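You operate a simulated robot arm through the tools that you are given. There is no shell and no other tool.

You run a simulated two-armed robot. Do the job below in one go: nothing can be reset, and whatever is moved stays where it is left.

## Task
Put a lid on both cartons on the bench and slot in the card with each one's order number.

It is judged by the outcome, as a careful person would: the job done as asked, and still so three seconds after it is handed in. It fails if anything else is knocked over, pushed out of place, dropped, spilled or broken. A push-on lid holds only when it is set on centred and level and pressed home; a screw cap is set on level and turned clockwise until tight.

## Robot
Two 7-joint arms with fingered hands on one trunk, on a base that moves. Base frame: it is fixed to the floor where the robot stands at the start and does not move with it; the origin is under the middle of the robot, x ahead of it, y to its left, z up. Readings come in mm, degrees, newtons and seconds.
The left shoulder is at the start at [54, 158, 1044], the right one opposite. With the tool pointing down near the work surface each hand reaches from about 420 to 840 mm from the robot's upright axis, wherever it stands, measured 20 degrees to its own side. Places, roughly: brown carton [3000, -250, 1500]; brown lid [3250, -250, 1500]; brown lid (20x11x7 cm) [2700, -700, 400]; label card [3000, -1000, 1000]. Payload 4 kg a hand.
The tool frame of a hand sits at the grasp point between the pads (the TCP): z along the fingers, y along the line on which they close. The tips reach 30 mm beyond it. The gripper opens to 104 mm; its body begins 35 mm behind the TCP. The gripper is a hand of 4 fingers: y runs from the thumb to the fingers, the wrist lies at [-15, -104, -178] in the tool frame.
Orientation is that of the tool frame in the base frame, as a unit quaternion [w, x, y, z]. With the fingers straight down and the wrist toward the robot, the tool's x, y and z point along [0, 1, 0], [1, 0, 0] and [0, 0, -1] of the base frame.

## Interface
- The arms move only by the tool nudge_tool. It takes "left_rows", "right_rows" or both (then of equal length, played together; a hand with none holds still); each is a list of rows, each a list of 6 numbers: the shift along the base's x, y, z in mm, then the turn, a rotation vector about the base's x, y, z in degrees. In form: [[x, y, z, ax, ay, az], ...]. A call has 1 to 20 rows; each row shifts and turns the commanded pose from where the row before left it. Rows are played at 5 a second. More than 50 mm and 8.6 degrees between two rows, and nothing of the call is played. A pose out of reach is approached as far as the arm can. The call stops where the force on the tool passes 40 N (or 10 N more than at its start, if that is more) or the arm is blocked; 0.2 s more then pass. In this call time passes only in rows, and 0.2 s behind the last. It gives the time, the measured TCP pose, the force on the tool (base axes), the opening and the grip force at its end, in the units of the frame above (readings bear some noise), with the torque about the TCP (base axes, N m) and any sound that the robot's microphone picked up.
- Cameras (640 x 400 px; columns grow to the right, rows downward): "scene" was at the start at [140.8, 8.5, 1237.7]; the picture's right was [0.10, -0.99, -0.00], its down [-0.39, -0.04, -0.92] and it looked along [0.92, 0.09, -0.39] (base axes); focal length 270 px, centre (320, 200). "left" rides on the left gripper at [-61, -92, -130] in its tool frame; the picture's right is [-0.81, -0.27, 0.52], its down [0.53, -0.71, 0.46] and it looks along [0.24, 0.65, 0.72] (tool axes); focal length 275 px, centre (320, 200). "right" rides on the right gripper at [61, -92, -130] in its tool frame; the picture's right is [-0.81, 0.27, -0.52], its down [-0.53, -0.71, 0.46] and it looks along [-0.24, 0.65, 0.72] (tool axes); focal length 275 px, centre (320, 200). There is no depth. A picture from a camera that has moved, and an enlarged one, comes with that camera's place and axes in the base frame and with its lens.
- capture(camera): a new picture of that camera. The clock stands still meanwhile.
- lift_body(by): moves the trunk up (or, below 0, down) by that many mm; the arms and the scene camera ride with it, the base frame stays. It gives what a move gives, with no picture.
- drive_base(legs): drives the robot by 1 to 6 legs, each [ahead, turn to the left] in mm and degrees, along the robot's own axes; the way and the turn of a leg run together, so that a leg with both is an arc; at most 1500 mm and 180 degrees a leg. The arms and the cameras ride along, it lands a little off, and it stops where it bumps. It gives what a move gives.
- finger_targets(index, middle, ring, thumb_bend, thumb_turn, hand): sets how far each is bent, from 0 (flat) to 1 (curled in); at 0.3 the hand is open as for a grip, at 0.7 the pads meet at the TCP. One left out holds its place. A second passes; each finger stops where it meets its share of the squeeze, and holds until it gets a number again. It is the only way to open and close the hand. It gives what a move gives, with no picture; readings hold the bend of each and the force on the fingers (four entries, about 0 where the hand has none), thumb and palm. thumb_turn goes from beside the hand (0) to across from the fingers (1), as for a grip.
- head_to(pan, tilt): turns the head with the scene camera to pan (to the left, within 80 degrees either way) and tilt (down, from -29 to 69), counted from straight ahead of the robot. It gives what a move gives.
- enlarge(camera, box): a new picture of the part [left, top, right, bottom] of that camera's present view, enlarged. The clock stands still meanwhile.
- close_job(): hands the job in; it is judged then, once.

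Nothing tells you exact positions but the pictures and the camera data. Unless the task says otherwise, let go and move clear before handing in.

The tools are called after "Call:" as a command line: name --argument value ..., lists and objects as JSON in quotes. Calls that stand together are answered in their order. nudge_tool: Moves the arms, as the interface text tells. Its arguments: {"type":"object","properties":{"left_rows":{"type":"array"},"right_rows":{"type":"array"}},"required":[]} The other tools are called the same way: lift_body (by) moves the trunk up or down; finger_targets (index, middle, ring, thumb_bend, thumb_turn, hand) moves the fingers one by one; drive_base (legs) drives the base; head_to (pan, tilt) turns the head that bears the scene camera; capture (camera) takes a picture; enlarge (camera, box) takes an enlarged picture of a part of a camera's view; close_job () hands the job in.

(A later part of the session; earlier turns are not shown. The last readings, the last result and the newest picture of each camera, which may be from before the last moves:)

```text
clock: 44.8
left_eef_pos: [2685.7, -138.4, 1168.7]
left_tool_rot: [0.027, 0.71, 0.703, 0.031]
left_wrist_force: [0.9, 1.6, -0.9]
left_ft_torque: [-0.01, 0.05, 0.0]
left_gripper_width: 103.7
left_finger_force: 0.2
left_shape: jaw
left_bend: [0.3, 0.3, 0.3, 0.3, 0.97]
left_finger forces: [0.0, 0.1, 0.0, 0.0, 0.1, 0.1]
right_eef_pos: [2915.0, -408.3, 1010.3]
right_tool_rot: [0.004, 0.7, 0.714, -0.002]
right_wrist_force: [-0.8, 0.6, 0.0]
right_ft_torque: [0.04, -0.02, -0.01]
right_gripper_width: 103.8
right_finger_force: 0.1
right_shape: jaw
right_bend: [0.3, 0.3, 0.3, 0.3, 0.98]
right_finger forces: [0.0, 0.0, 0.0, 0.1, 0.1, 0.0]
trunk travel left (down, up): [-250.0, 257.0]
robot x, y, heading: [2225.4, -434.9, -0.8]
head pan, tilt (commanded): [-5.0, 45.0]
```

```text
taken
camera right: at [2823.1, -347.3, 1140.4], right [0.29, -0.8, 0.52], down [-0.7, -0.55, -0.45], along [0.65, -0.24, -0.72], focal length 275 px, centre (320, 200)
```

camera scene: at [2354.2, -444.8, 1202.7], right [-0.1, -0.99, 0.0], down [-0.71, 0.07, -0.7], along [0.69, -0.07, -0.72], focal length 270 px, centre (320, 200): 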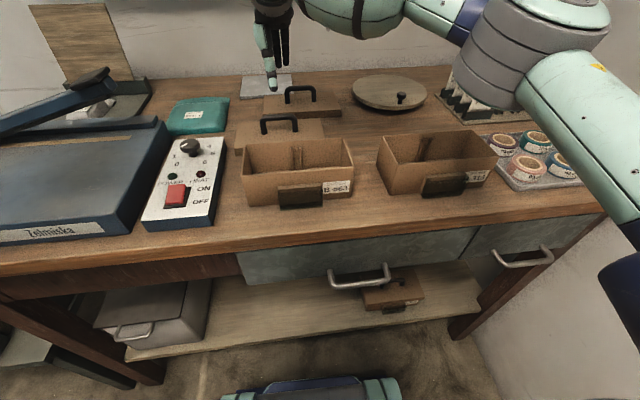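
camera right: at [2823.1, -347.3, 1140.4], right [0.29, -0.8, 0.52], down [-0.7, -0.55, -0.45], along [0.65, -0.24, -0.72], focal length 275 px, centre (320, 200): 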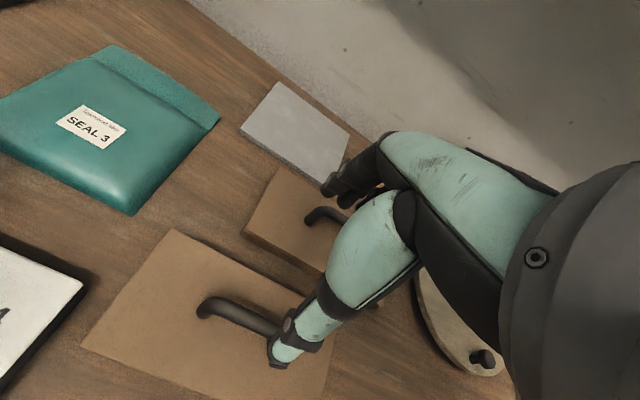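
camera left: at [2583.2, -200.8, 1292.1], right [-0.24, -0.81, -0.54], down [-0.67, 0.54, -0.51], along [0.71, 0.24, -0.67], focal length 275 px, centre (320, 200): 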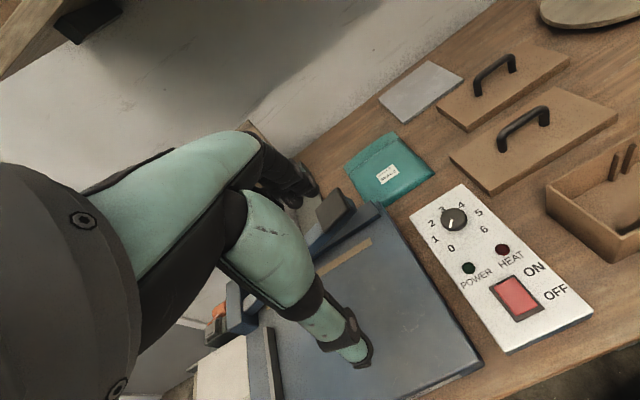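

Comparing the two cameras puts the bench top nearer z≈859, so the lid top is at about 875. That moves the near handle to roughly (2883, -409), with its bar top at z≈918. I'll shift the right hand there and come down partway to check.

Call:
nudge_tool --right_rows '[[-16, 0, -12, 0, 0, 0], [-16, 0, -12, 0, 0, 0], [0, 0, -12, 0, 0, 0], [0, 0, -12, 0, 0, 0]]'

Call:
enlarge --camera "scene" --box '[210, 50, 370, 150]'

Call:
capture --camera "right"

Call:
capture --camera "left"

```text
clock: 45.8
left_eef_pos: [2687.7, -140.4, 1170.3]
left_tool_rot: [0.028, 0.71, 0.703, 0.032]
left_wrist_force: [-0.2, -0.3, 0.2]
left_ft_torque: [0.0, -0.01, -0.02]
left_gripper_width: 104.0
left_finger_force: 0.0
left_shape: jaw
left_bend: [0.3, 0.3, 0.3, 0.3, 0.97]
left_finger forces: [0.0, 0.0, 0.0, 0.0, 0.0, 0.0]
right_eef_pos: [2882.0, -408.9, 961.1]
right_tool_rot: [0.002, 0.7, 0.714, -0.002]
right_wrist_force: [0.9, -0.2, 1.2]
right_ft_torque: [-0.01, -0.01, -0.03]
right_gripper_width: 104.2
right_finger_force: 0.1
right_shape: jaw
right_bend: [0.3, 0.3, 0.3, 0.3, 0.98]
right_finger forces: [0.1, 0.0, 0.1, 0.0, 0.0, 0.0]
trunk travel left (down, up): [-250.0, 257.0]
robot x, y, heading: [2221.6, -437.9, -0.7]
head pan, tilt (commanded): [-5.0, 45.0]
```

```text
4.00 times, centred on (290, 100) of scene
camera zoom: at [2353.9, -446.4, 1202.8], right [-0.1, -0.99, 0.0], down [-0.71, 0.07, -0.7], along [0.69, -0.07, -0.72], focal length 1078 px, centre (440, 600)
```

zoom: 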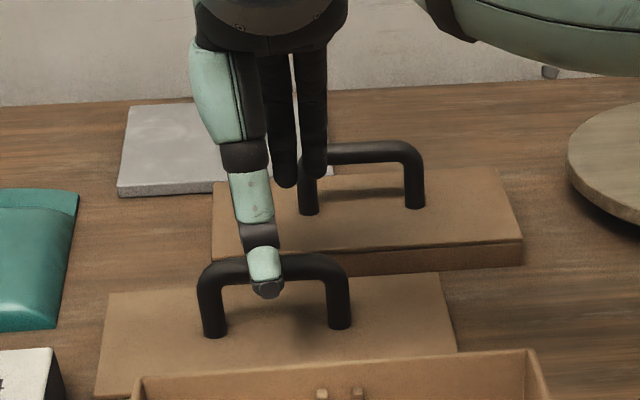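

```text
taken
camera right: at [2790.2, -349.8, 1092.2], right [0.29, -0.8, 0.52], down [-0.7, -0.55, -0.45], along [0.65, -0.23, -0.72], focal length 275 px, centre (320, 200)
```

right: 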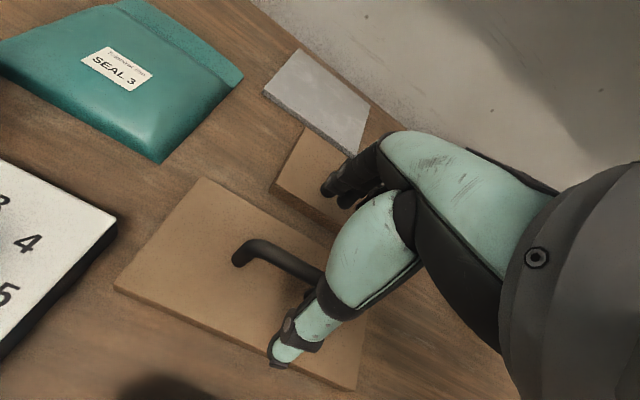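

```text
taken
camera left: at [2584.4, -201.4, 1291.9], right [-0.24, -0.81, -0.54], down [-0.67, 0.54, -0.51], along [0.71, 0.24, -0.67], focal length 275 px, centre (320, 200)
```

left: 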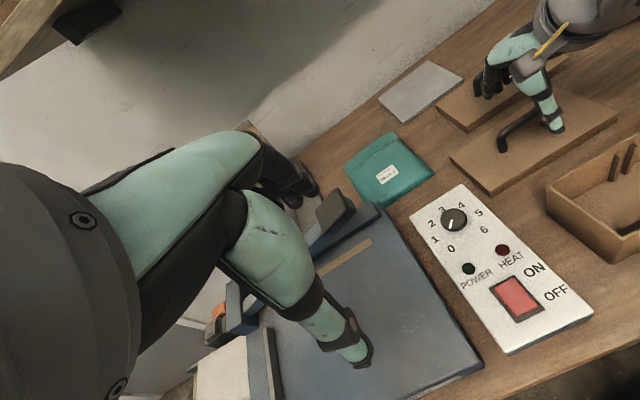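

The thumb and fingers straddle the handle bar well. I'll come down to TCP z≈919, which leaves the fingertips about 14 mm above the lid, and then close.

Call:
nudge_tool --right_rows '[[0.5, 0, -11, 0, 0, 0], [0.5, 0, -11, 0, 0, 0], [0, 0, -10, 0, 0, 0], [0, 0, -10, 0, 0, 0]]'

Call:
enlarge --camera "scene" --box '[210, 60, 370, 160]'

Call:
enlarge --camera "left" --box '[440, 0, 640, 125]'

```text
clock: 46.8
left_eef_pos: [2686.3, -141.4, 1169.7]
left_tool_rot: [0.028, 0.71, 0.703, 0.032]
left_wrist_force: [-0.5, 0.3, -0.4]
left_ft_torque: [-0.02, 0.02, 0.0]
left_gripper_width: 103.9
left_finger_force: 0.1
left_shape: jaw
left_bend: [0.3, 0.3, 0.3, 0.3, 0.97]
left_finger forces: [0.1, 0.1, 0.0, 0.0, 0.0, 0.0]
right_eef_pos: [2885.2, -408.9, 919.0]
right_tool_rot: [0.003, 0.699, 0.715, -0.002]
right_wrist_force: [0.5, -0.1, -0.1]
right_ft_torque: [-0.02, -0.01, -0.02]
right_gripper_width: 104.1
right_finger_force: 0.0
right_shape: jaw
right_bend: [0.3, 0.3, 0.3, 0.3, 0.98]
right_finger forces: [0.1, 0.0, 0.1, 0.1, 0.0, 0.0]
trunk travel left (down, up): [-250.0, 257.0]
robot x, y, heading: [2226.7, -441.1, -0.5]
head pan, tilt (commanded): [-5.0, 45.0]
```

```text
4.00 times, centred on (290, 110) of scene
camera zoom: at [2353.9, -446.4, 1202.7], right [-0.1, -0.99, 0.0], down [-0.71, 0.07, -0.7], along [0.69, -0.07, -0.72], focal length 1078 px, centre (440, 560)
```

zoom: 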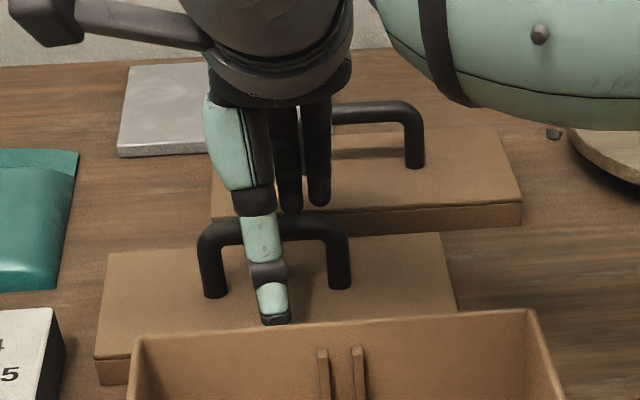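

```text
3.20 times, centred on (540, 62) of left
camera zoom: at [2584.4, -201.4, 1291.8], right [-0.24, -0.81, -0.54], down [-0.67, 0.54, -0.51], along [0.71, 0.24, -0.67], focal length 881 px, centre (-384, 640)
```

zoom: 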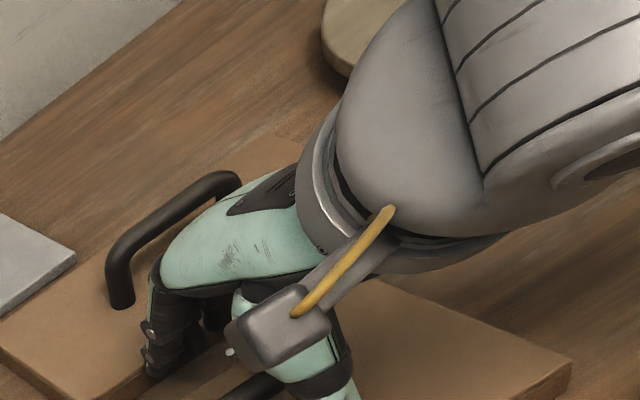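

Call:
finger_targets --hand "right" --index 0.55 --middle 0.55 --ring 0.55 --thumb_bend 0.55

Call:
enlarge --camera "scene" --box '[210, 60, 370, 160]'

```text
clock: 47.8
left_eef_pos: [2686.6, -140.7, 1170.7]
left_tool_rot: [0.028, 0.709, 0.704, 0.031]
left_wrist_force: [0.1, -0.8, -0.3]
left_ft_torque: [0.01, 0.04, -0.01]
left_gripper_width: 104.1
left_finger_force: 0.1
left_shape: jaw
left_bend: [0.3, 0.3, 0.3, 0.3, 0.97]
left_finger forces: [0.0, 0.0, 0.0, 0.1, 0.0, 0.1]
right_eef_pos: [2884.3, -409.1, 919.1]
right_tool_rot: [0.001, 0.7, 0.714, -0.001]
right_wrist_force: [-0.7, -0.2, -0.5]
right_ft_torque: [0.02, 0.02, 0.0]
right_gripper_width: 39.7
right_finger_force: 0.0
right_shape: fingers
right_bend: [0.55, 0.55, 0.55, 0.55, 0.98]
right_finger forces: [0.0, 0.0, 0.1, 0.1, 0.0, 0.0]
trunk travel left (down, up): [-250.0, 257.0]
robot x, y, heading: [2223.4, -436.3, -0.8]
head pan, tilt (commanded): [-5.0, 45.0]
```

```text
4.00 times, centred on (290, 110) of scene
camera zoom: at [2353.7, -446.4, 1202.8], right [-0.1, -0.99, 0.0], down [-0.71, 0.07, -0.7], along [0.69, -0.07, -0.72], focal length 1078 px, centre (440, 560)
```

zoom: 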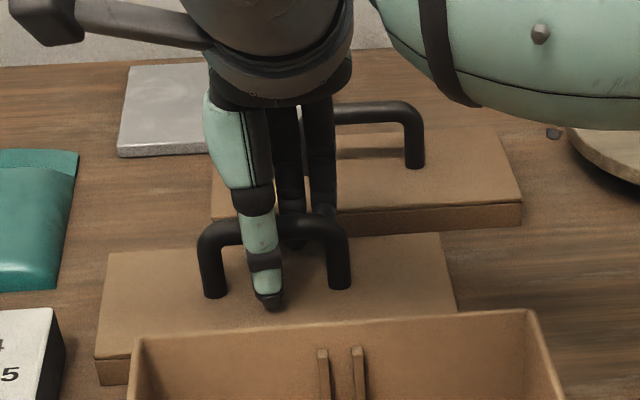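

Call:
finger_targets --hand "right" --index 0.75 --middle 0.75 --ring 0.75 --thumb_bend 0.75

Call:
enlarge --camera "scene" --box '[210, 60, 370, 160]'

Call:
enlarge --camera "left" --box '[440, 0, 640, 125]'

```text
clock: 48.8
left_eef_pos: [2686.0, -140.6, 1169.6]
left_tool_rot: [0.028, 0.709, 0.704, 0.032]
left_wrist_force: [-0.7, 0.9, -0.6]
left_ft_torque: [0.0, 0.0, 0.0]
left_gripper_width: 104.0
left_finger_force: 0.1
left_shape: jaw
left_bend: [0.3, 0.3, 0.3, 0.3, 0.97]
left_finger forces: [0.1, 0.1, 0.0, 0.1, 0.0, 0.0]
right_eef_pos: [2884.4, -408.8, 920.3]
right_tool_rot: [0.002, 0.699, 0.715, -0.002]
right_wrist_force: [0.2, -0.1, -0.8]
right_ft_torque: [0.01, -0.01, 0.02]
right_gripper_width: 0.0
right_finger_force: 0.6
right_shape: fingers
right_bend: [0.74, 0.75, 0.75, 0.72, 0.97]
right_finger forces: [0.2, 0.4, 0.0, 0.0, 0.4, 0.0]
trunk travel left (down, up): [-250.0, 257.0]
robot x, y, heading: [2223.1, -435.6, -0.8]
head pan, tilt (commanded): [-5.0, 45.0]
```

```text
4.00 times, centred on (290, 110) of scene
camera zoom: at [2353.8, -446.4, 1202.8], right [-0.1, -0.99, 0.0], down [-0.71, 0.07, -0.7], along [0.69, -0.07, -0.72], focal length 1078 px, centre (440, 560)
```

zoom: 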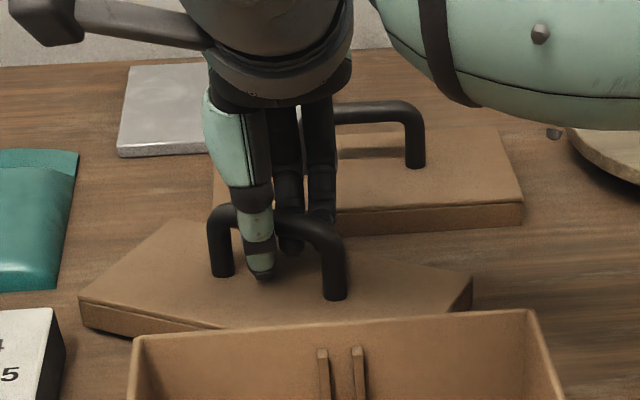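

```text
3.20 times, centred on (540, 62) of left
camera zoom: at [2584.2, -201.3, 1291.9], right [-0.24, -0.81, -0.54], down [-0.67, 0.54, -0.51], along [0.71, 0.24, -0.67], focal length 881 px, centre (-384, 640)
```

zoom: 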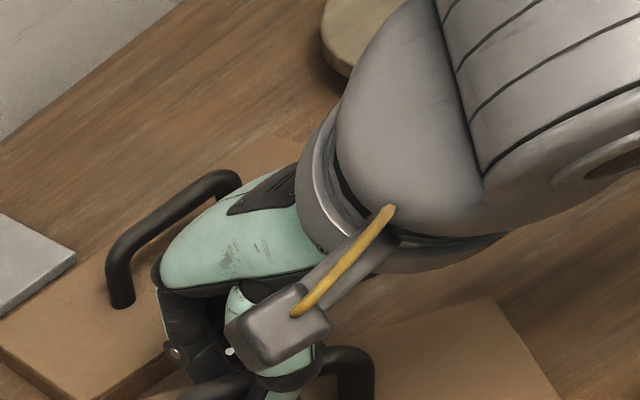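

The lid yawed about 20° because the thumb presses nearer the index side than the middle of the three fingers. Nothing else moved, so I'll open slightly and check which fingers oppose the thumb.

Call:
finger_targets --hand "right" --index 0.5 --middle 0.5 --ring 0.2 --thumb_bend 0.5

Call:
enlarge --camera "scene" --box '[210, 60, 370, 160]'

Call:
capture --camera "right"

```text
clock: 49.8
left_eef_pos: [2685.4, -140.6, 1170.7]
left_tool_rot: [0.027, 0.709, 0.703, 0.032]
left_wrist_force: [0.1, 0.3, -0.1]
left_ft_torque: [-0.01, -0.01, 0.0]
left_gripper_width: 103.8
left_finger_force: 0.1
left_shape: jaw
left_bend: [0.3, 0.3, 0.3, 0.3, 0.97]
left_finger forces: [0.0, 0.1, 0.1, 0.0, 0.0, 0.0]
right_eef_pos: [2885.0, -408.1, 920.3]
right_tool_rot: [0.002, 0.7, 0.714, -0.002]
right_wrist_force: [-0.7, 1.0, -0.1]
right_ft_torque: [0.01, -0.02, 0.02]
right_gripper_width: 51.6
right_finger_force: 0.0
right_shape: fingers
right_bend: [0.5, 0.5, 0.2, 0.5, 0.97]
right_finger forces: [0.0, 0.0, 0.0, 0.0, 0.0, 0.0]
trunk travel left (down, up): [-250.0, 257.0]
robot x, y, heading: [2223.6, -436.1, -0.8]
head pan, tilt (commanded): [-5.0, 45.0]
```

```text
4.00 times, centred on (290, 110) of scene
camera zoom: at [2353.7, -446.4, 1202.8], right [-0.1, -0.99, 0.0], down [-0.71, 0.07, -0.7], along [0.69, -0.07, -0.72], focal length 1078 px, centre (440, 560)
```

zoom: 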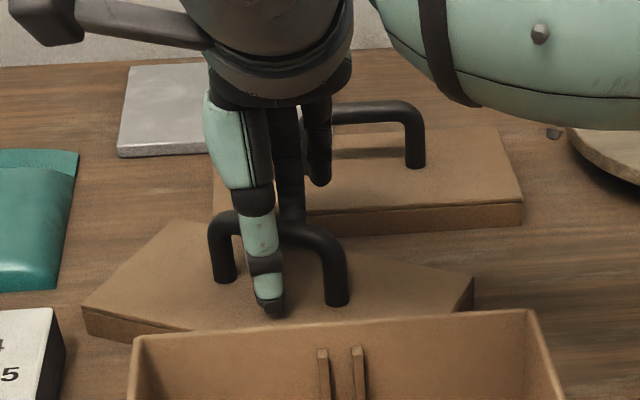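

```text
taken
camera right: at [2792.2, -349.1, 1051.0], right [0.29, -0.8, 0.52], down [-0.7, -0.55, -0.45], along [0.65, -0.23, -0.72], focal length 275 px, centre (320, 200)
```

right: 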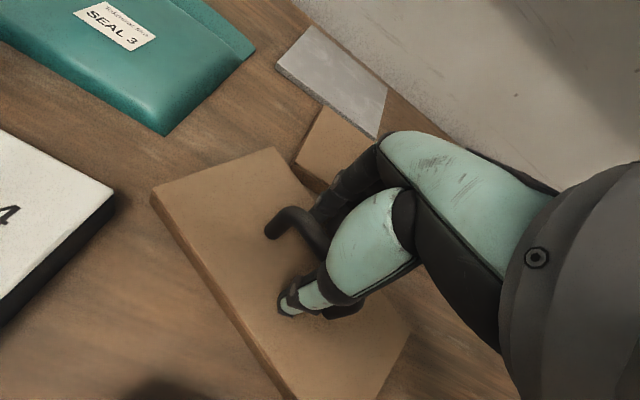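

Index and middle straddle the thumb, and the ring finger caused the twist. I'll raise clear of the handle, turn about 25° clockwise to match the lid's new yaw, and go back down to grip with thumb, index and middle only.

Call:
nudge_tool --right_rows '[[0, 0, 15, 0, 0, 0], [0, 0, 15, 0, 0, 0], [0, 0, 15, 0, 0, 0], [0, 0, 0, 0, 0, -6.4], [0, 0, 0, 0, 0, -6.4], [0, 0, 0, 0, 0, -6.4], [0, 0, 0, 0, 0, -6.4], [0, 0, 0, 0, 0, 0]]'

Call:
enlarge --camera "scene" --box '[210, 60, 370, 160]'

Call:
capture --camera "right"

```text
clock: 51.5
left_eef_pos: [2687.5, -142.0, 1170.5]
left_tool_rot: [0.026, 0.71, 0.703, 0.032]
left_wrist_force: [0.4, -1.0, 0.4]
left_ft_torque: [0.0, 0.01, -0.02]
left_gripper_width: 104.1
left_finger_force: 0.0
left_shape: jaw
left_bend: [0.3, 0.3, 0.3, 0.3, 0.97]
left_finger forces: [0.1, 0.1, 0.1, 0.0, 0.0, 0.0]
right_eef_pos: [2883.1, -408.9, 966.1]
right_tool_rot: [0.002, 0.84, 0.542, -0.002]
right_wrist_force: [-0.1, -0.5, -0.8]
right_ft_torque: [0.03, 0.01, 0.04]
right_gripper_width: 51.6
right_finger_force: 0.0
right_shape: fingers
right_bend: [0.5, 0.5, 0.2, 0.5, 0.97]
right_finger forces: [0.0, 0.0, 0.0, 0.0, 0.0, 0.0]
trunk travel left (down, up): [-250.0, 257.0]
robot x, y, heading: [2222.5, -435.0, -0.7]
head pan, tilt (commanded): [-5.0, 45.0]
```

```text
4.00 times, centred on (290, 110) of scene
camera zoom: at [2353.7, -446.7, 1202.8], right [-0.1, -0.99, 0.0], down [-0.71, 0.07, -0.7], along [0.69, -0.07, -0.72], focal length 1078 px, centre (440, 560)
```

zoom: 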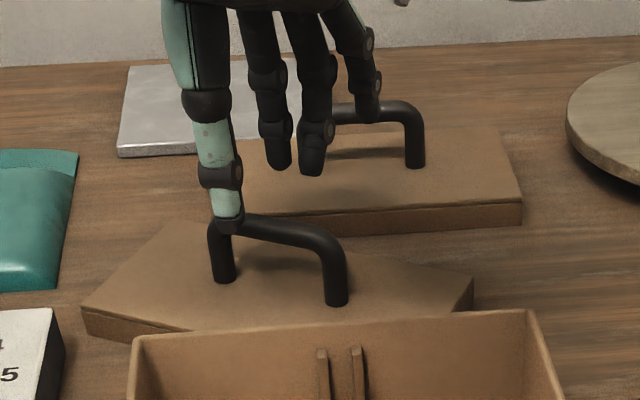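

```text
taken
camera right: at [2826.2, -314.4, 1095.7], right [-0.08, -0.85, 0.52], down [-0.87, -0.19, -0.45], along [0.48, -0.49, -0.72], focal length 275 px, centre (320, 200)
```

right: 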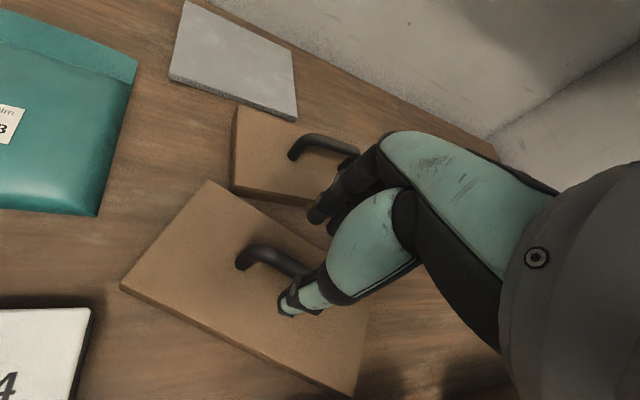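

Call:
nudge_tool --right_rows '[[-0.3, -1.2, -11.5, 0, 0, 0], [-0.3, -1.2, -11.5, 0, 0, 0], [-0.3, -1.2, -11.5, 0, 0, 0], [-0.3, -1.2, -11.5, 0, 0, 0], [0, 0, 0, 0, 0, 0]]'

Call:
finger_targets --hand "right" --index 0.6 --middle 0.5 --ring 0.2 --thumb_bend 0.6

Call:
enlarge --camera "scene" --box '[210, 60, 370, 160]'

```text
clock: 52.8
left_eef_pos: [2687.7, -141.4, 1169.8]
left_tool_rot: [0.028, 0.709, 0.704, 0.032]
left_wrist_force: [0.6, -0.1, -0.2]
left_ft_torque: [-0.01, -0.02, 0.01]
left_gripper_width: 104.0
left_finger_force: 0.1
left_shape: jaw
left_bend: [0.3, 0.3, 0.3, 0.3, 0.97]
left_finger forces: [0.1, 0.1, 0.1, 0.0, 0.0, 0.0]
right_eef_pos: [2883.1, -412.6, 918.8]
right_tool_rot: [0.003, 0.84, 0.542, -0.002]
right_wrist_force: [-0.5, -0.1, 0.4]
right_ft_torque: [0.01, -0.01, -0.01]
right_gripper_width: 51.5
right_finger_force: 0.1
right_shape: fingers
right_bend: [0.5, 0.5, 0.2, 0.5, 0.97]
right_finger forces: [0.0, 0.0, 0.1, 0.0, 0.0, 0.1]
trunk travel left (down, up): [-250.0, 257.0]
robot x, y, heading: [2225.3, -437.6, -0.6]
head pan, tilt (commanded): [-5.0, 45.0]
```

```text
clock: 53.8
left_eef_pos: [2686.9, -141.1, 1169.7]
left_tool_rot: [0.029, 0.709, 0.703, 0.032]
left_wrist_force: [0.4, 0.1, 0.2]
left_ft_torque: [0.01, 0.03, 0.02]
left_gripper_width: 104.0
left_finger_force: 0.0
left_shape: jaw
left_bend: [0.3, 0.3, 0.3, 0.3, 0.97]
left_finger forces: [0.0, 0.0, 0.1, 0.0, 0.0, 0.1]
right_eef_pos: [2883.5, -411.6, 918.0]
right_tool_rot: [0.002, 0.841, 0.541, -0.003]
right_wrist_force: [0.5, 0.3, 0.1]
right_ft_torque: [0.06, 0.01, -0.01]
right_gripper_width: 26.8
right_finger_force: 0.0
right_shape: fingers
right_bend: [0.6, 0.5, 0.2, 0.6, 0.97]
right_finger forces: [0.0, 0.0, 0.0, 0.0, 0.0, 0.0]
trunk travel left (down, up): [-250.0, 257.0]
robot x, y, heading: [2225.6, -438.8, -0.5]
head pan, tilt (commanded): [-5.0, 45.0]
```

```text
4.00 times, centred on (290, 110) of scene
camera zoom: at [2353.7, -446.4, 1202.8], right [-0.1, -0.99, 0.0], down [-0.71, 0.07, -0.7], along [0.69, -0.07, -0.72], focal length 1078 px, centre (440, 560)
```

zoom: 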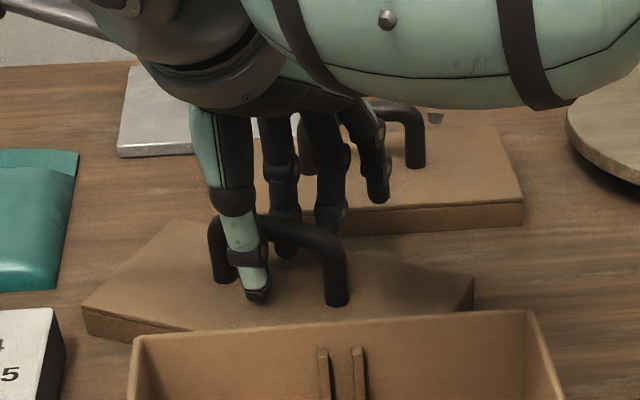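

Call:
finger_targets --hand "right" --index 0.72 --thumb_bend 0.72

Call:
enlarge --camera "scene" --box '[210, 60, 370, 160]'

```text
clock: 54.8
left_eef_pos: [2686.6, -140.4, 1171.0]
left_tool_rot: [0.028, 0.709, 0.704, 0.031]
left_wrist_force: [1.2, 0.0, 0.6]
left_ft_torque: [0.0, -0.02, 0.0]
left_gripper_width: 103.9
left_finger_force: 0.1
left_shape: jaw
left_bend: [0.3, 0.3, 0.3, 0.3, 0.97]
left_finger forces: [0.0, 0.0, 0.1, 0.0, 0.0, 0.0]
right_eef_pos: [2882.2, -411.6, 917.8]
right_tool_rot: [0.002, 0.841, 0.541, -0.003]
right_wrist_force: [0.5, -0.4, -0.6]
right_ft_torque: [-0.06, 0.0, -0.02]
right_gripper_width: 0.1
right_finger_force: 0.1
right_shape: fingers
right_bend: [0.72, 0.5, 0.2, 0.71, 0.97]
right_finger forces: [0.1, 0.0, 0.0, 0.0, 0.1, 0.0]
trunk travel left (down, up): [-250.0, 257.0]
robot x, y, heading: [2224.4, -439.0, -0.8]
head pan, tilt (commanded): [-5.0, 45.0]
```

```text
4.00 times, centred on (290, 110) of scene
camera zoom: at [2353.7, -446.4, 1202.8], right [-0.1, -0.99, 0.0], down [-0.71, 0.07, -0.7], along [0.69, -0.07, -0.72], focal length 1078 px, centre (440, 560)
```

zoom: 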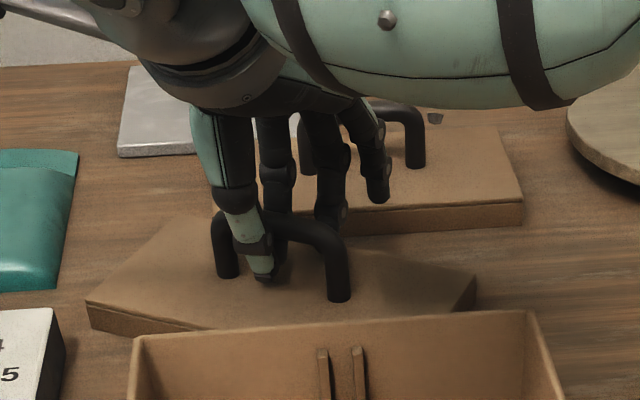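

The pads met with almost no force, so the bar sits just above where they close. I'll reopen a little, raise the hand about 14 mm and close again on the bar.

Call:
finger_targets --hand "right" --index 0.58 --thumb_bend 0.58

Call:
nudge_tool --right_rows '[[0.5, 0, 7, 0, 0, 0], [0.5, 0, 7, 0, 0, 0], [0, 0, 0, 0, 0, 0]]'

Call:
finger_targets --hand "right" --index 0.72 --thumb_bend 0.72

Call:
enlarge --camera "scene" --box '[210, 60, 370, 160]'

```text
clock: 55.8
left_eef_pos: [2687.0, -141.5, 1170.3]
left_tool_rot: [0.028, 0.709, 0.704, 0.031]
left_wrist_force: [-0.4, 0.0, -1.0]
left_ft_torque: [0.01, -0.02, 0.02]
left_gripper_width: 103.9
left_finger_force: 0.0
left_shape: jaw
left_bend: [0.3, 0.3, 0.3, 0.3, 0.97]
left_finger forces: [0.1, 0.0, 0.0, 0.0, 0.0, 0.0]
right_eef_pos: [2882.8, -413.2, 917.6]
right_tool_rot: [0.001, 0.84, 0.542, -0.002]
right_wrist_force: [0.5, 0.0, 1.0]
right_ft_torque: [-0.02, -0.02, 0.01]
right_gripper_width: 33.5
right_finger_force: 0.0
right_shape: fingers
right_bend: [0.57, 0.5, 0.2, 0.57, 0.97]
right_finger forces: [0.0, 0.0, 0.0, 0.1, 0.1, 0.1]
trunk travel left (down, up): [-250.0, 257.0]
robot x, y, heading: [2226.9, -435.4, -0.8]
head pan, tilt (commanded): [-5.0, 45.0]
```

```text
clock: 56.5
left_eef_pos: [2687.8, -140.8, 1169.6]
left_tool_rot: [0.028, 0.71, 0.703, 0.031]
left_wrist_force: [0.0, 0.3, 0.2]
left_ft_torque: [0.0, -0.03, -0.05]
left_gripper_width: 103.9
left_finger_force: 0.0
left_shape: jaw
left_bend: [0.3, 0.3, 0.3, 0.3, 0.97]
left_finger forces: [0.0, 0.0, 0.0, 0.0, 0.1, 0.1]
right_eef_pos: [2884.9, -412.6, 932.1]
right_tool_rot: [0.002, 0.84, 0.542, -0.003]
right_wrist_force: [0.1, 0.0, -0.4]
right_ft_torque: [0.0, -0.02, -0.01]
right_gripper_width: 33.2
right_finger_force: 0.1
right_shape: fingers
right_bend: [0.57, 0.5, 0.2, 0.57, 0.97]
right_finger forces: [0.1, 0.0, 0.0, 0.0, 0.1, 0.1]
trunk travel left (down, up): [-250.0, 257.0]
robot x, y, heading: [2225.5, -439.3, -0.6]
head pan, tilt (commanded): [-5.0, 45.0]
```

```text
clock: 57.5
left_eef_pos: [2686.7, -142.2, 1170.3]
left_tool_rot: [0.028, 0.71, 0.703, 0.031]
left_wrist_force: [-0.4, -0.2, 0.2]
left_ft_torque: [-0.01, -0.02, 0.01]
left_gripper_width: 103.9
left_finger_force: 0.0
left_shape: jaw
left_bend: [0.3, 0.3, 0.3, 0.3, 0.97]
left_finger forces: [0.1, 0.1, 0.1, 0.0, 0.0, 0.0]
right_eef_pos: [2885.1, -412.4, 931.6]
right_tool_rot: [0.001, 0.84, 0.542, -0.004]
right_wrist_force: [-0.2, -0.4, -0.5]
right_ft_torque: [-0.02, 0.0, 0.02]
right_gripper_width: 4.5
right_finger_force: 3.8
right_shape: fingers
right_bend: [0.71, 0.5, 0.2, 0.69, 0.97]
right_finger forces: [4.2, 0.0, 0.0, 0.0, 3.7, 0.1]
trunk travel left (down, up): [-250.0, 257.0]
robot x, y, heading: [2224.3, -434.7, -0.7]
head pan, tilt (commanded): [-5.0, 45.0]
```

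```text
4.00 times, centred on (290, 110) of scene
camera zoom: at [2353.8, -446.4, 1202.8], right [-0.1, -0.99, 0.0], down [-0.71, 0.07, -0.7], along [0.69, -0.07, -0.72], focal length 1078 px, centre (440, 560)
```

zoom: 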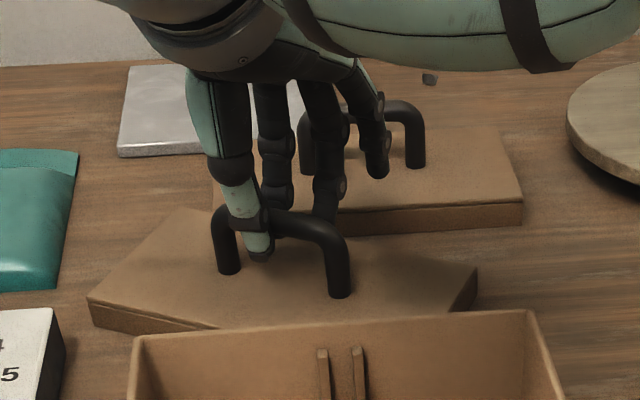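

The bar is now held between the pads with about 4 N. The pinch is slightly left of the handle's centre, so I'll loosen, shift about 7 mm along the bar and grip harder, with the middle finger resting on the bar for steadiness.

Call:
finger_targets --hand "right" --index 0.6 --thumb_bend 0.6

Call:
nudge_tool --right_rows '[[-1.5, -3.2, 0, 0, 0, 0], [-1.5, -3.2, 0, 0, 0, 0], [0, 0, 0, 0, 0, 0]]'

Call:
finger_targets --hand "right" --index 0.8 --thumb_bend 0.8

Call:
enlarge --camera "scene" --box '[210, 60, 370, 160]'

```text
clock: 58.5
left_eef_pos: [2686.7, -141.3, 1170.5]
left_tool_rot: [0.028, 0.709, 0.704, 0.031]
left_wrist_force: [0.1, -0.4, 0.0]
left_ft_torque: [0.0, 0.02, -0.01]
left_gripper_width: 104.1
left_finger_force: 0.2
left_shape: jaw
left_bend: [0.3, 0.3, 0.3, 0.3, 0.97]
left_finger forces: [0.1, 0.0, 0.0, 0.0, 0.1, 0.0]
right_eef_pos: [2885.0, -413.9, 931.5]
right_tool_rot: [0.001, 0.84, 0.542, -0.003]
right_wrist_force: [1.0, 0.2, 0.7]
right_ft_torque: [-0.02, 0.01, 0.0]
right_gripper_width: 25.4
right_finger_force: 0.0
right_shape: fingers
right_bend: [0.6, 0.5, 0.2, 0.6, 0.97]
right_finger forces: [0.1, 0.0, 0.0, 0.0, 0.1, 0.0]
trunk travel left (down, up): [-250.0, 257.0]
robot x, y, heading: [2225.4, -436.0, -0.9]
head pan, tilt (commanded): [-5.0, 45.0]
```

```text
clock: 59.4
left_eef_pos: [2687.0, -140.2, 1170.1]
left_tool_rot: [0.028, 0.71, 0.703, 0.031]
left_wrist_force: [0.1, 0.1, -0.6]
left_ft_torque: [0.02, 0.02, 0.0]
left_gripper_width: 103.9
left_finger_force: 0.0
left_shape: jaw
left_bend: [0.3, 0.3, 0.3, 0.3, 0.97]
left_finger forces: [0.0, 0.0, 0.0, 0.1, 0.0, 0.1]
right_eef_pos: [2880.9, -417.8, 932.1]
right_tool_rot: [0.002, 0.84, 0.542, -0.002]
right_wrist_force: [0.6, 0.2, 0.0]
right_ft_torque: [-0.04, 0.03, -0.02]
right_gripper_width: 25.7
right_finger_force: 0.0
right_shape: fingers
right_bend: [0.6, 0.5, 0.2, 0.6, 0.97]
right_finger forces: [0.0, 0.0, 0.0, 0.0, 0.0, 0.0]
trunk travel left (down, up): [-250.0, 257.0]
robot x, y, heading: [2221.0, -436.3, -0.6]
head pan, tilt (commanded): [-5.0, 45.0]
```

```text
clock: 60.4
left_eef_pos: [2686.6, -140.9, 1170.9]
left_tool_rot: [0.028, 0.71, 0.703, 0.031]
left_wrist_force: [-0.4, -1.0, -0.8]
left_ft_torque: [0.02, -0.01, 0.03]
left_gripper_width: 103.9
left_finger_force: 0.1
left_shape: jaw
left_bend: [0.3, 0.3, 0.3, 0.3, 0.97]
left_finger forces: [0.0, 0.0, 0.0, 0.0, 0.0, 0.0]
right_eef_pos: [2881.0, -419.1, 931.9]
right_tool_rot: [0.002, 0.84, 0.542, -0.003]
right_wrist_force: [-1.3, -0.6, -0.9]
right_ft_torque: [0.03, 0.04, 0.03]
right_gripper_width: 0.0
right_finger_force: 8.1
right_shape: fingers
right_bend: [0.76, 0.5, 0.2, 0.74, 0.97]
right_finger forces: [8.5, 0.0, 0.1, 0.1, 8.6, 0.0]
trunk travel left (down, up): [-250.0, 257.0]
robot x, y, heading: [2229.9, -438.3, -0.9]
head pan, tilt (commanded): [-5.0, 45.0]
```

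```text
4.00 times, centred on (290, 110) of scene
camera zoom: at [2353.7, -446.4, 1202.8], right [-0.1, -0.99, 0.0], down [-0.71, 0.07, -0.7], along [0.69, -0.07, -0.72], focal length 1078 px, centre (440, 560)
```

zoom: 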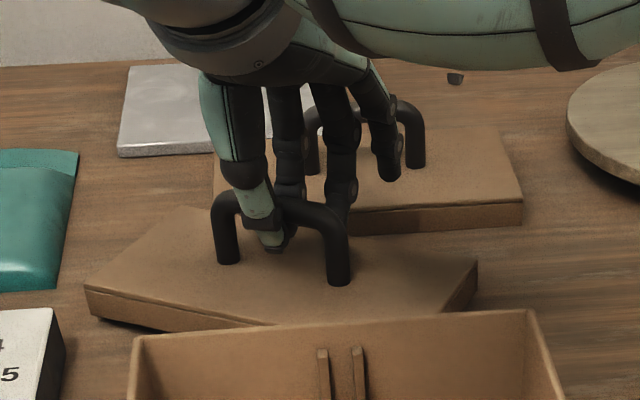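

Call:
nudge_tool --right_rows '[[0, 0, 5, 0, 0, 0], [0, 0, 8, 0, 0, 0], [0, 0, 12, 0, 0, 0], [0, 0, 15, 0, 0, 0], [0, 0, 0, 0, 0, 0]]'

Call:
enlarge --camera "scene" --box '[200, 50, 380, 162]'

Call:
capture --camera "left"

```text
clock: 61.5
left_eef_pos: [2687.4, -142.2, 1170.0]
left_tool_rot: [0.028, 0.71, 0.703, 0.032]
left_wrist_force: [0.2, 1.3, -1.0]
left_ft_torque: [0.01, -0.01, 0.02]
left_gripper_width: 103.9
left_finger_force: 0.2
left_shape: jaw
left_bend: [0.3, 0.3, 0.3, 0.3, 0.97]
left_finger forces: [0.1, 0.0, 0.0, 0.1, 0.0, 0.0]
right_eef_pos: [2881.5, -419.0, 972.3]
right_tool_rot: [0.003, 0.841, 0.542, -0.002]
right_wrist_force: [0.0, 0.1, -0.5]
right_ft_torque: [0.02, -0.02, 0.0]
right_gripper_width: 0.2
right_finger_force: 0.0
right_shape: fingers
right_bend: [0.77, 0.5, 0.2, 0.75, 0.97]
right_finger forces: [0.0, 0.0, 0.0, 0.0, 0.0, 0.1]
trunk travel left (down, up): [-250.0, 257.0]
robot x, y, heading: [2223.9, -437.2, -0.6]
head pan, tilt (commanded): [-5.0, 45.0]
```

```text
3.56 times, centred on (290, 106) of scene
camera zoom: at [2354.0, -446.4, 1202.7], right [-0.1, -0.99, 0.0], down [-0.71, 0.07, -0.7], along [0.69, -0.07, -0.72], focal length 958 px, centre (427, 534)
```

zoom: 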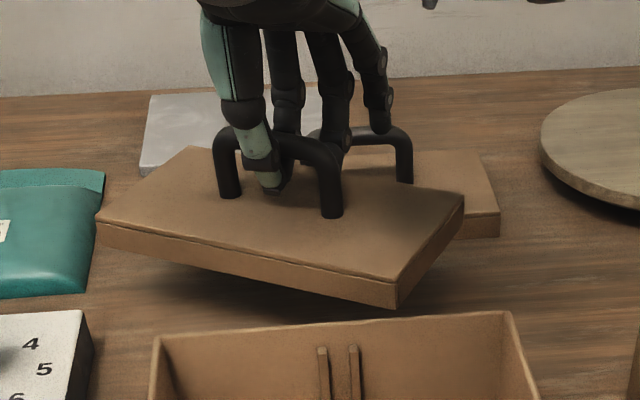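

```text
taken
camera left: at [2584.5, -201.4, 1291.8], right [-0.24, -0.81, -0.54], down [-0.67, 0.54, -0.51], along [0.71, 0.24, -0.67], focal length 275 px, centre (320, 200)
```

left: 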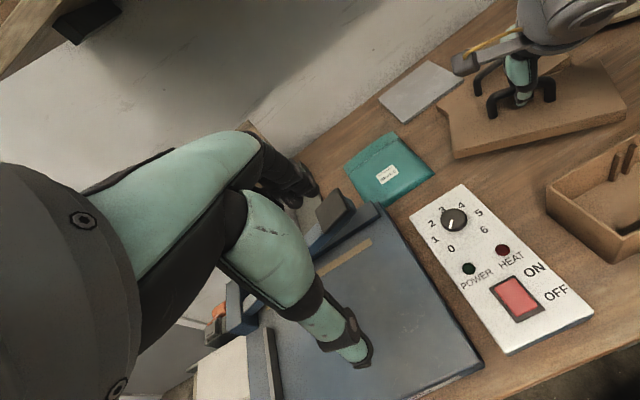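

The lid is lifted and hangs in the ring of thumb and index, tilted a little. I'll curl the middle and ring fingers under the bar as well so it is carried level.

Call:
finger_targets --hand "right" --middle 0.76 --ring 0.55

Call:
enlarge --camera "scene" --box '[200, 50, 380, 162]'

```text
clock: 62.5
left_eef_pos: [2686.0, -140.5, 1170.7]
left_tool_rot: [0.028, 0.709, 0.704, 0.031]
left_wrist_force: [0.2, 0.6, -0.5]
left_ft_torque: [-0.01, 0.0, -0.01]
left_gripper_width: 104.0
left_finger_force: 0.0
left_shape: jaw
left_bend: [0.3, 0.3, 0.3, 0.3, 0.97]
left_finger forces: [0.0, 0.1, 0.0, 0.1, 0.1, 0.1]
right_eef_pos: [2881.3, -419.8, 972.3]
right_tool_rot: [0.002, 0.841, 0.541, -0.003]
right_wrist_force: [-0.4, -0.3, -0.2]
right_ft_torque: [-0.01, 0.01, 0.02]
right_gripper_width: 0.0
right_finger_force: 0.2
right_shape: fingers
right_bend: [0.77, 0.76, 0.55, 0.75, 0.97]
right_finger forces: [0.0, 0.2, 0.0, 0.0, 0.0, 0.0]
trunk travel left (down, up): [-250.0, 257.0]
robot x, y, heading: [2223.9, -436.4, -1.0]
head pan, tilt (commanded): [-5.0, 45.0]
```

```text
3.56 times, centred on (290, 106) of scene
camera zoom: at [2353.7, -446.4, 1202.8], right [-0.1, -0.99, 0.0], down [-0.71, 0.07, -0.7], along [0.69, -0.07, -0.72], focal length 958 px, centre (427, 534)
```

zoom: 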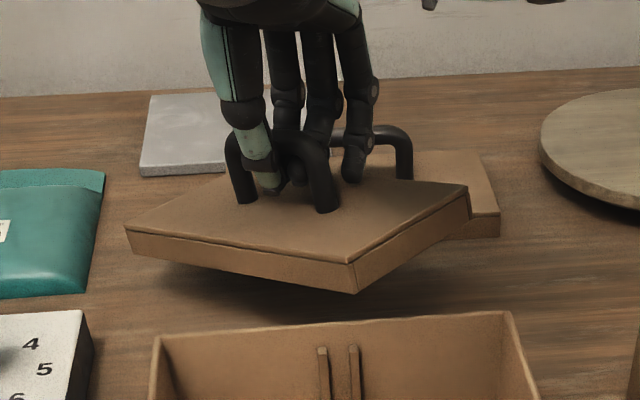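

Curling the middle finger only pushes the bar round, so this grip is poor for yaw. I'll set the lid back down straight and then grip the handle end to end, thumb outside one leg and fingers outside the other. First I'll raise it and turn it back to straight.

Call:
nudge_tool --right_rows '[[0, 0, 15, 0, 0, 0], [0, 0, 15, 0, 0, 0], [0, 0, 0, 0, 0, 7.5], [0, 0, 0, 0, 0, 7.5], [0, 0, 0, 0, 0, 7.5], [0, 0, 0, 0, 0, 7.5], [0, 0, 0, 0, 0, 7.5], [0, 0, 0, 0, 0, 7.5], [0, 0, 0, 0, 0, 0], [0, 0, 0, 0, 0, 0]]'

Call:
enlarge --camera "scene" --box '[200, 40, 380, 152]'

```text
clock: 64.8
left_eef_pos: [2686.0, -141.6, 1170.1]
left_tool_rot: [0.028, 0.71, 0.703, 0.031]
left_wrist_force: [0.3, 0.0, -0.4]
left_ft_torque: [0.01, -0.01, 0.01]
left_gripper_width: 104.0
left_finger_force: 0.1
left_shape: jaw
left_bend: [0.3, 0.3, 0.3, 0.3, 0.97]
left_finger forces: [0.0, 0.0, 0.0, 0.0, 0.1, 0.1]
right_eef_pos: [2880.1, -419.4, 1003.7]
right_tool_rot: [0.002, 0.568, 0.823, -0.002]
right_wrist_force: [-1.1, -0.5, -0.4]
right_ft_torque: [-0.01, -0.03, -0.03]
right_gripper_width: 0.1
right_finger_force: 0.4
right_shape: fingers
right_bend: [0.77, 0.76, 0.55, 0.75, 0.97]
right_finger forces: [0.0, 0.3, 0.1, 0.0, 0.0, 0.0]
trunk travel left (down, up): [-250.0, 257.0]
robot x, y, heading: [2225.8, -434.2, -0.6]
head pan, tilt (commanded): [-5.0, 45.0]
```

```text
3.56 times, centred on (290, 96) of scene
camera zoom: at [2353.8, -446.6, 1202.8], right [-0.1, -0.99, 0.0], down [-0.71, 0.07, -0.7], along [0.69, -0.07, -0.72], focal length 958 px, centre (427, 570)
```

zoom: 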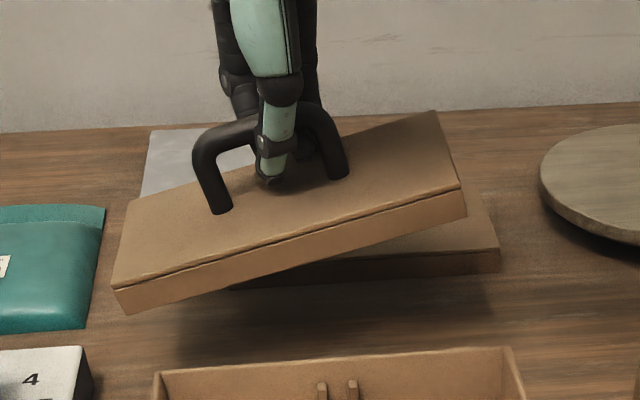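

The lid is straight again (yaw ≈ 0°) but rolled about 13° with its left end low. I'll lower it gently back onto the bench where it was, then regrip.

Call:
nudge_tool --right_rows '[[0, 0, -12, 0, 0, 0], [0, 0, -12, 0, 0, 0], [0, 0, -12, 0, 0, 0], [0, 0, -10, 0, 0, 0], [0, 0, -8, 0, 0, 0], [0, 0, -8, 0, 0, 0], [0, 0, -7, 0, 0, 0], [0, 0, -7, 0, 0, 0], [0, 0, -6, 0, 0, 0], [0, 0, 0, 0, 0, 0]]'

Call:
enlarge --camera "scene" --box '[200, 60, 380, 172]'

```text
clock: 67.0
left_eef_pos: [2687.6, -140.8, 1170.3]
left_tool_rot: [0.028, 0.709, 0.703, 0.031]
left_wrist_force: [0.2, -0.2, 0.3]
left_ft_torque: [0.01, 0.01, 0.0]
left_gripper_width: 103.8
left_finger_force: 0.1
left_shape: jaw
left_bend: [0.3, 0.3, 0.3, 0.3, 0.97]
left_finger forces: [0.0, 0.0, 0.0, 0.0, 0.1, 0.0]
right_eef_pos: [2880.3, -419.1, 921.2]
right_tool_rot: [0.002, 0.57, 0.822, -0.002]
right_wrist_force: [-0.5, 1.0, -0.3]
right_ft_torque: [0.0, 0.01, 0.02]
right_gripper_width: 0.1
right_finger_force: 0.2
right_shape: fingers
right_bend: [0.77, 0.76, 0.55, 0.75, 0.97]
right_finger forces: [0.0, 0.5, 0.1, 0.0, 0.0, 0.0]
trunk travel left (down, up): [-250.0, 257.0]
robot x, y, heading: [2220.2, -435.0, -0.7]
head pan, tilt (commanded): [-5.0, 45.0]
```

```text
3.56 times, centred on (290, 116) of scene
camera zoom: at [2353.7, -446.4, 1202.8], right [-0.1, -0.99, 0.0], down [-0.71, 0.07, -0.7], along [0.69, -0.07, -0.72], focal length 958 px, centre (427, 499)
```

zoom: 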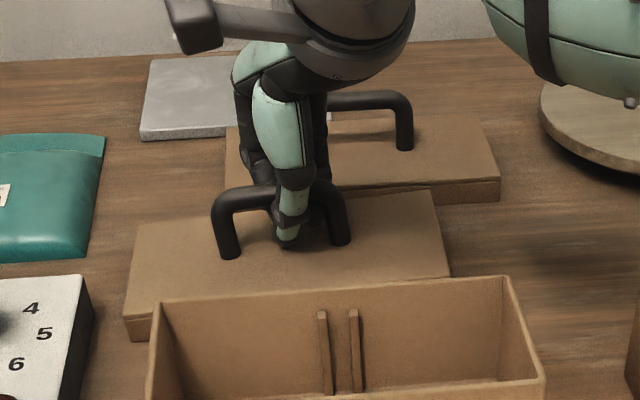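

The lid is down and straight. I'll open the hand, raise it clear, and turn so it closes along the handle's length.

Call:
finger_targets --hand "right" --index 0.45 --middle 0.4 --ring 0.3 --thumb_bend 0.45

Call:
nudge_tool --right_rows '[[0, 0, 15, 0, 0, 0], [0, 0, 20, 0, 0, 0], [0, 0, 25, 0, 0, 0], [0, 0, 25, 0, 0, 0], [0, 0, 0, 0, 0, 7.8], [0, 0, 0, 0, 0, 7.8], [0, 0, 0, 0, 0, 7.8], [0, 0, 0, 0, 0, 7.8], [0, 0, 0, 0, 0, 7.8], [0, 0, 0, 0, 0, 7.8], [0, 0, 0, 0, 0, 7.8], [0, 0, 0, 0, 0, 7.8], [0, 0, 0, 0, 0, 7.8], [0, 0, 0, 0, 0, 0], [0, 0, 0, 0, 0, 0]]'

Call:
finger_targets --hand "right" --index 0.3 --middle 0.2 --ring 0.2 --thumb_bend 0.3

Call:
capture --camera "scene"

Call:
capture --camera "right"

```text
clock: 68.0
left_eef_pos: [2686.6, -141.3, 1170.2]
left_tool_rot: [0.028, 0.71, 0.703, 0.031]
left_wrist_force: [0.9, -0.3, 0.3]
left_ft_torque: [0.0, -0.05, -0.01]
left_gripper_width: 103.9
left_finger_force: 0.0
left_shape: jaw
left_bend: [0.3, 0.3, 0.3, 0.3, 0.97]
left_finger forces: [0.0, 0.0, 0.0, 0.1, 0.1, 0.0]
right_eef_pos: [2880.2, -419.6, 921.6]
right_tool_rot: [0.002, 0.569, 0.822, -0.001]
right_wrist_force: [-0.1, -0.3, 0.1]
right_ft_torque: [0.02, -0.02, 0.02]
right_gripper_width: 64.5
right_finger_force: 0.1
right_shape: fingers
right_bend: [0.45, 0.4, 0.3, 0.45, 0.97]
right_finger forces: [0.0, 0.1, 0.0, 0.0, 0.1, 0.0]
trunk travel left (down, up): [-250.0, 257.0]
robot x, y, heading: [2228.5, -438.5, -0.6]
head pan, tilt (commanded): [-5.0, 45.0]
```

```text
clock: 71.2
left_eef_pos: [2687.5, -141.4, 1171.8]
left_tool_rot: [0.028, 0.709, 0.704, 0.031]
left_wrist_force: [0.3, 0.2, 0.1]
left_ft_torque: [-0.03, 0.02, 0.0]
left_gripper_width: 103.7
left_finger_force: 0.0
left_shape: jaw
left_bend: [0.3, 0.3, 0.3, 0.3, 0.97]
left_finger forces: [0.0, 0.0, 0.1, 0.1, 0.0, 0.0]
right_eef_pos: [2881.1, -419.8, 1005.2]
right_tool_rot: [0.003, 0.392, 0.92, 0.0]
right_wrist_force: [0.9, -0.2, -0.4]
right_ft_torque: [0.01, -0.01, 0.0]
right_gripper_width: 64.7
right_finger_force: 0.0
right_shape: fingers
right_bend: [0.45, 0.4, 0.3, 0.45, 0.97]
right_finger forces: [0.0, 0.0, 0.0, 0.0, 0.1, 0.0]
right hand out of reach, approached as far as the arm can: row 8, 9, 10, 11, 12, 13
trunk travel left (down, up): [-250.0, 257.0]
robot x, y, heading: [2223.3, -435.8, -0.6]
head pan, tilt (commanded): [-5.0, 45.0]
```

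```text
clock: 72.2
left_eef_pos: [2687.7, -140.6, 1170.3]
left_tool_rot: [0.028, 0.71, 0.703, 0.032]
left_wrist_force: [0.0, -1.0, 0.3]
left_ft_torque: [-0.01, 0.01, 0.03]
left_gripper_width: 103.8
left_finger_force: 0.1
left_shape: jaw
left_bend: [0.3, 0.3, 0.3, 0.3, 0.97]
left_finger forces: [0.1, 0.1, 0.0, 0.1, 0.1, 0.0]
right_eef_pos: [2880.8, -420.2, 1005.7]
right_tool_rot: [0.003, 0.392, 0.92, 0.0]
right_wrist_force: [0.1, 0.6, -0.2]
right_ft_torque: [0.0, -0.03, -0.02]
right_gripper_width: 102.6
right_finger_force: 0.0
right_shape: fingers
right_bend: [0.3, 0.2, 0.2, 0.3, 0.97]
right_finger forces: [0.0, 0.0, 0.1, 0.0, 0.1, 0.0]
trunk travel left (down, up): [-250.0, 257.0]
robot x, y, heading: [2226.0, -436.5, -0.8]
head pan, tilt (commanded): [-5.0, 45.0]
```

```text
taken
camera scene: at [2353.7, -446.4, 1202.8], right [-0.1, -0.99, 0.0], down [-0.71, 0.07, -0.7], along [0.69, -0.07, -0.72], focal length 270 px, centre (320, 200)
```

scene: 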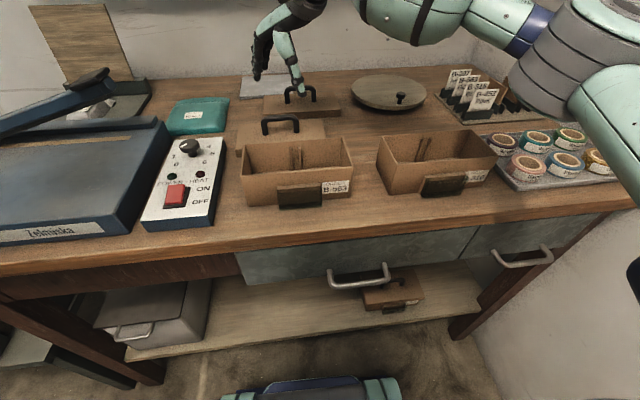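

```text
taken
camera right: at [2772.6, -439.3, 1136.4], right [0.76, -0.39, 0.52], down [-0.14, -0.88, -0.45], along [0.64, 0.27, -0.72], focal length 275 px, centre (320, 200)
```

right: 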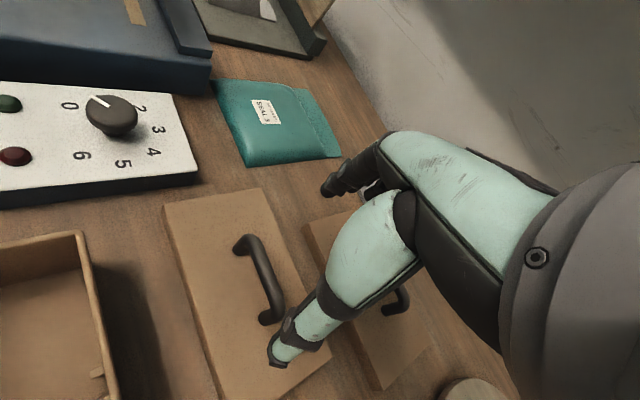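

The wrist reaches its limit at about +44° of yaw, so I'll turn the other way instead, so the thumb ends up on the left leg and the fingers on the right. I'll start with part of the turn to see where the commanded pose stands.

Call:
nudge_tool --right_rows '[[0, 0, 0, 0, 0, -7.8], [0, 0, 0, 0, 0, -7.8], [0, 0, 0, 0, 0, -7.8], [0, 0, 0, 0, 0, -7.8], [0, 0, 0, 0, 0, -7.8], [0, 0, 0, 0, 0, -7.8], [0, 0, 0, 0, 0, -7.8], [0, 0, 0, 0, 0, -7.8]]'

```text
clock: 74.0
left_eef_pos: [2686.3, -139.6, 1170.7]
left_tool_rot: [0.028, 0.709, 0.704, 0.031]
left_wrist_force: [0.0, 0.5, 0.4]
left_ft_torque: [-0.02, -0.04, 0.01]
left_gripper_width: 104.0
left_finger_force: 0.0
left_shape: jaw
left_bend: [0.3, 0.3, 0.3, 0.3, 0.97]
left_finger forces: [0.0, 0.0, 0.1, 0.0, 0.0, 0.1]
right_eef_pos: [2880.6, -419.4, 1005.1]
right_tool_rot: [0.003, 0.812, 0.584, -0.002]
right_wrist_force: [-0.8, 0.4, -0.1]
right_ft_torque: [0.02, 0.0, 0.01]
right_gripper_width: 102.8
right_finger_force: 0.0
right_shape: fingers
right_bend: [0.3, 0.2, 0.2, 0.3, 0.97]
right_finger forces: [0.0, 0.0, 0.1, 0.0, 0.0, 0.1]
trunk travel left (down, up): [-250.0, 257.0]
robot x, y, heading: [2224.2, -437.8, -0.6]
head pan, tilt (commanded): [-5.0, 45.0]
```

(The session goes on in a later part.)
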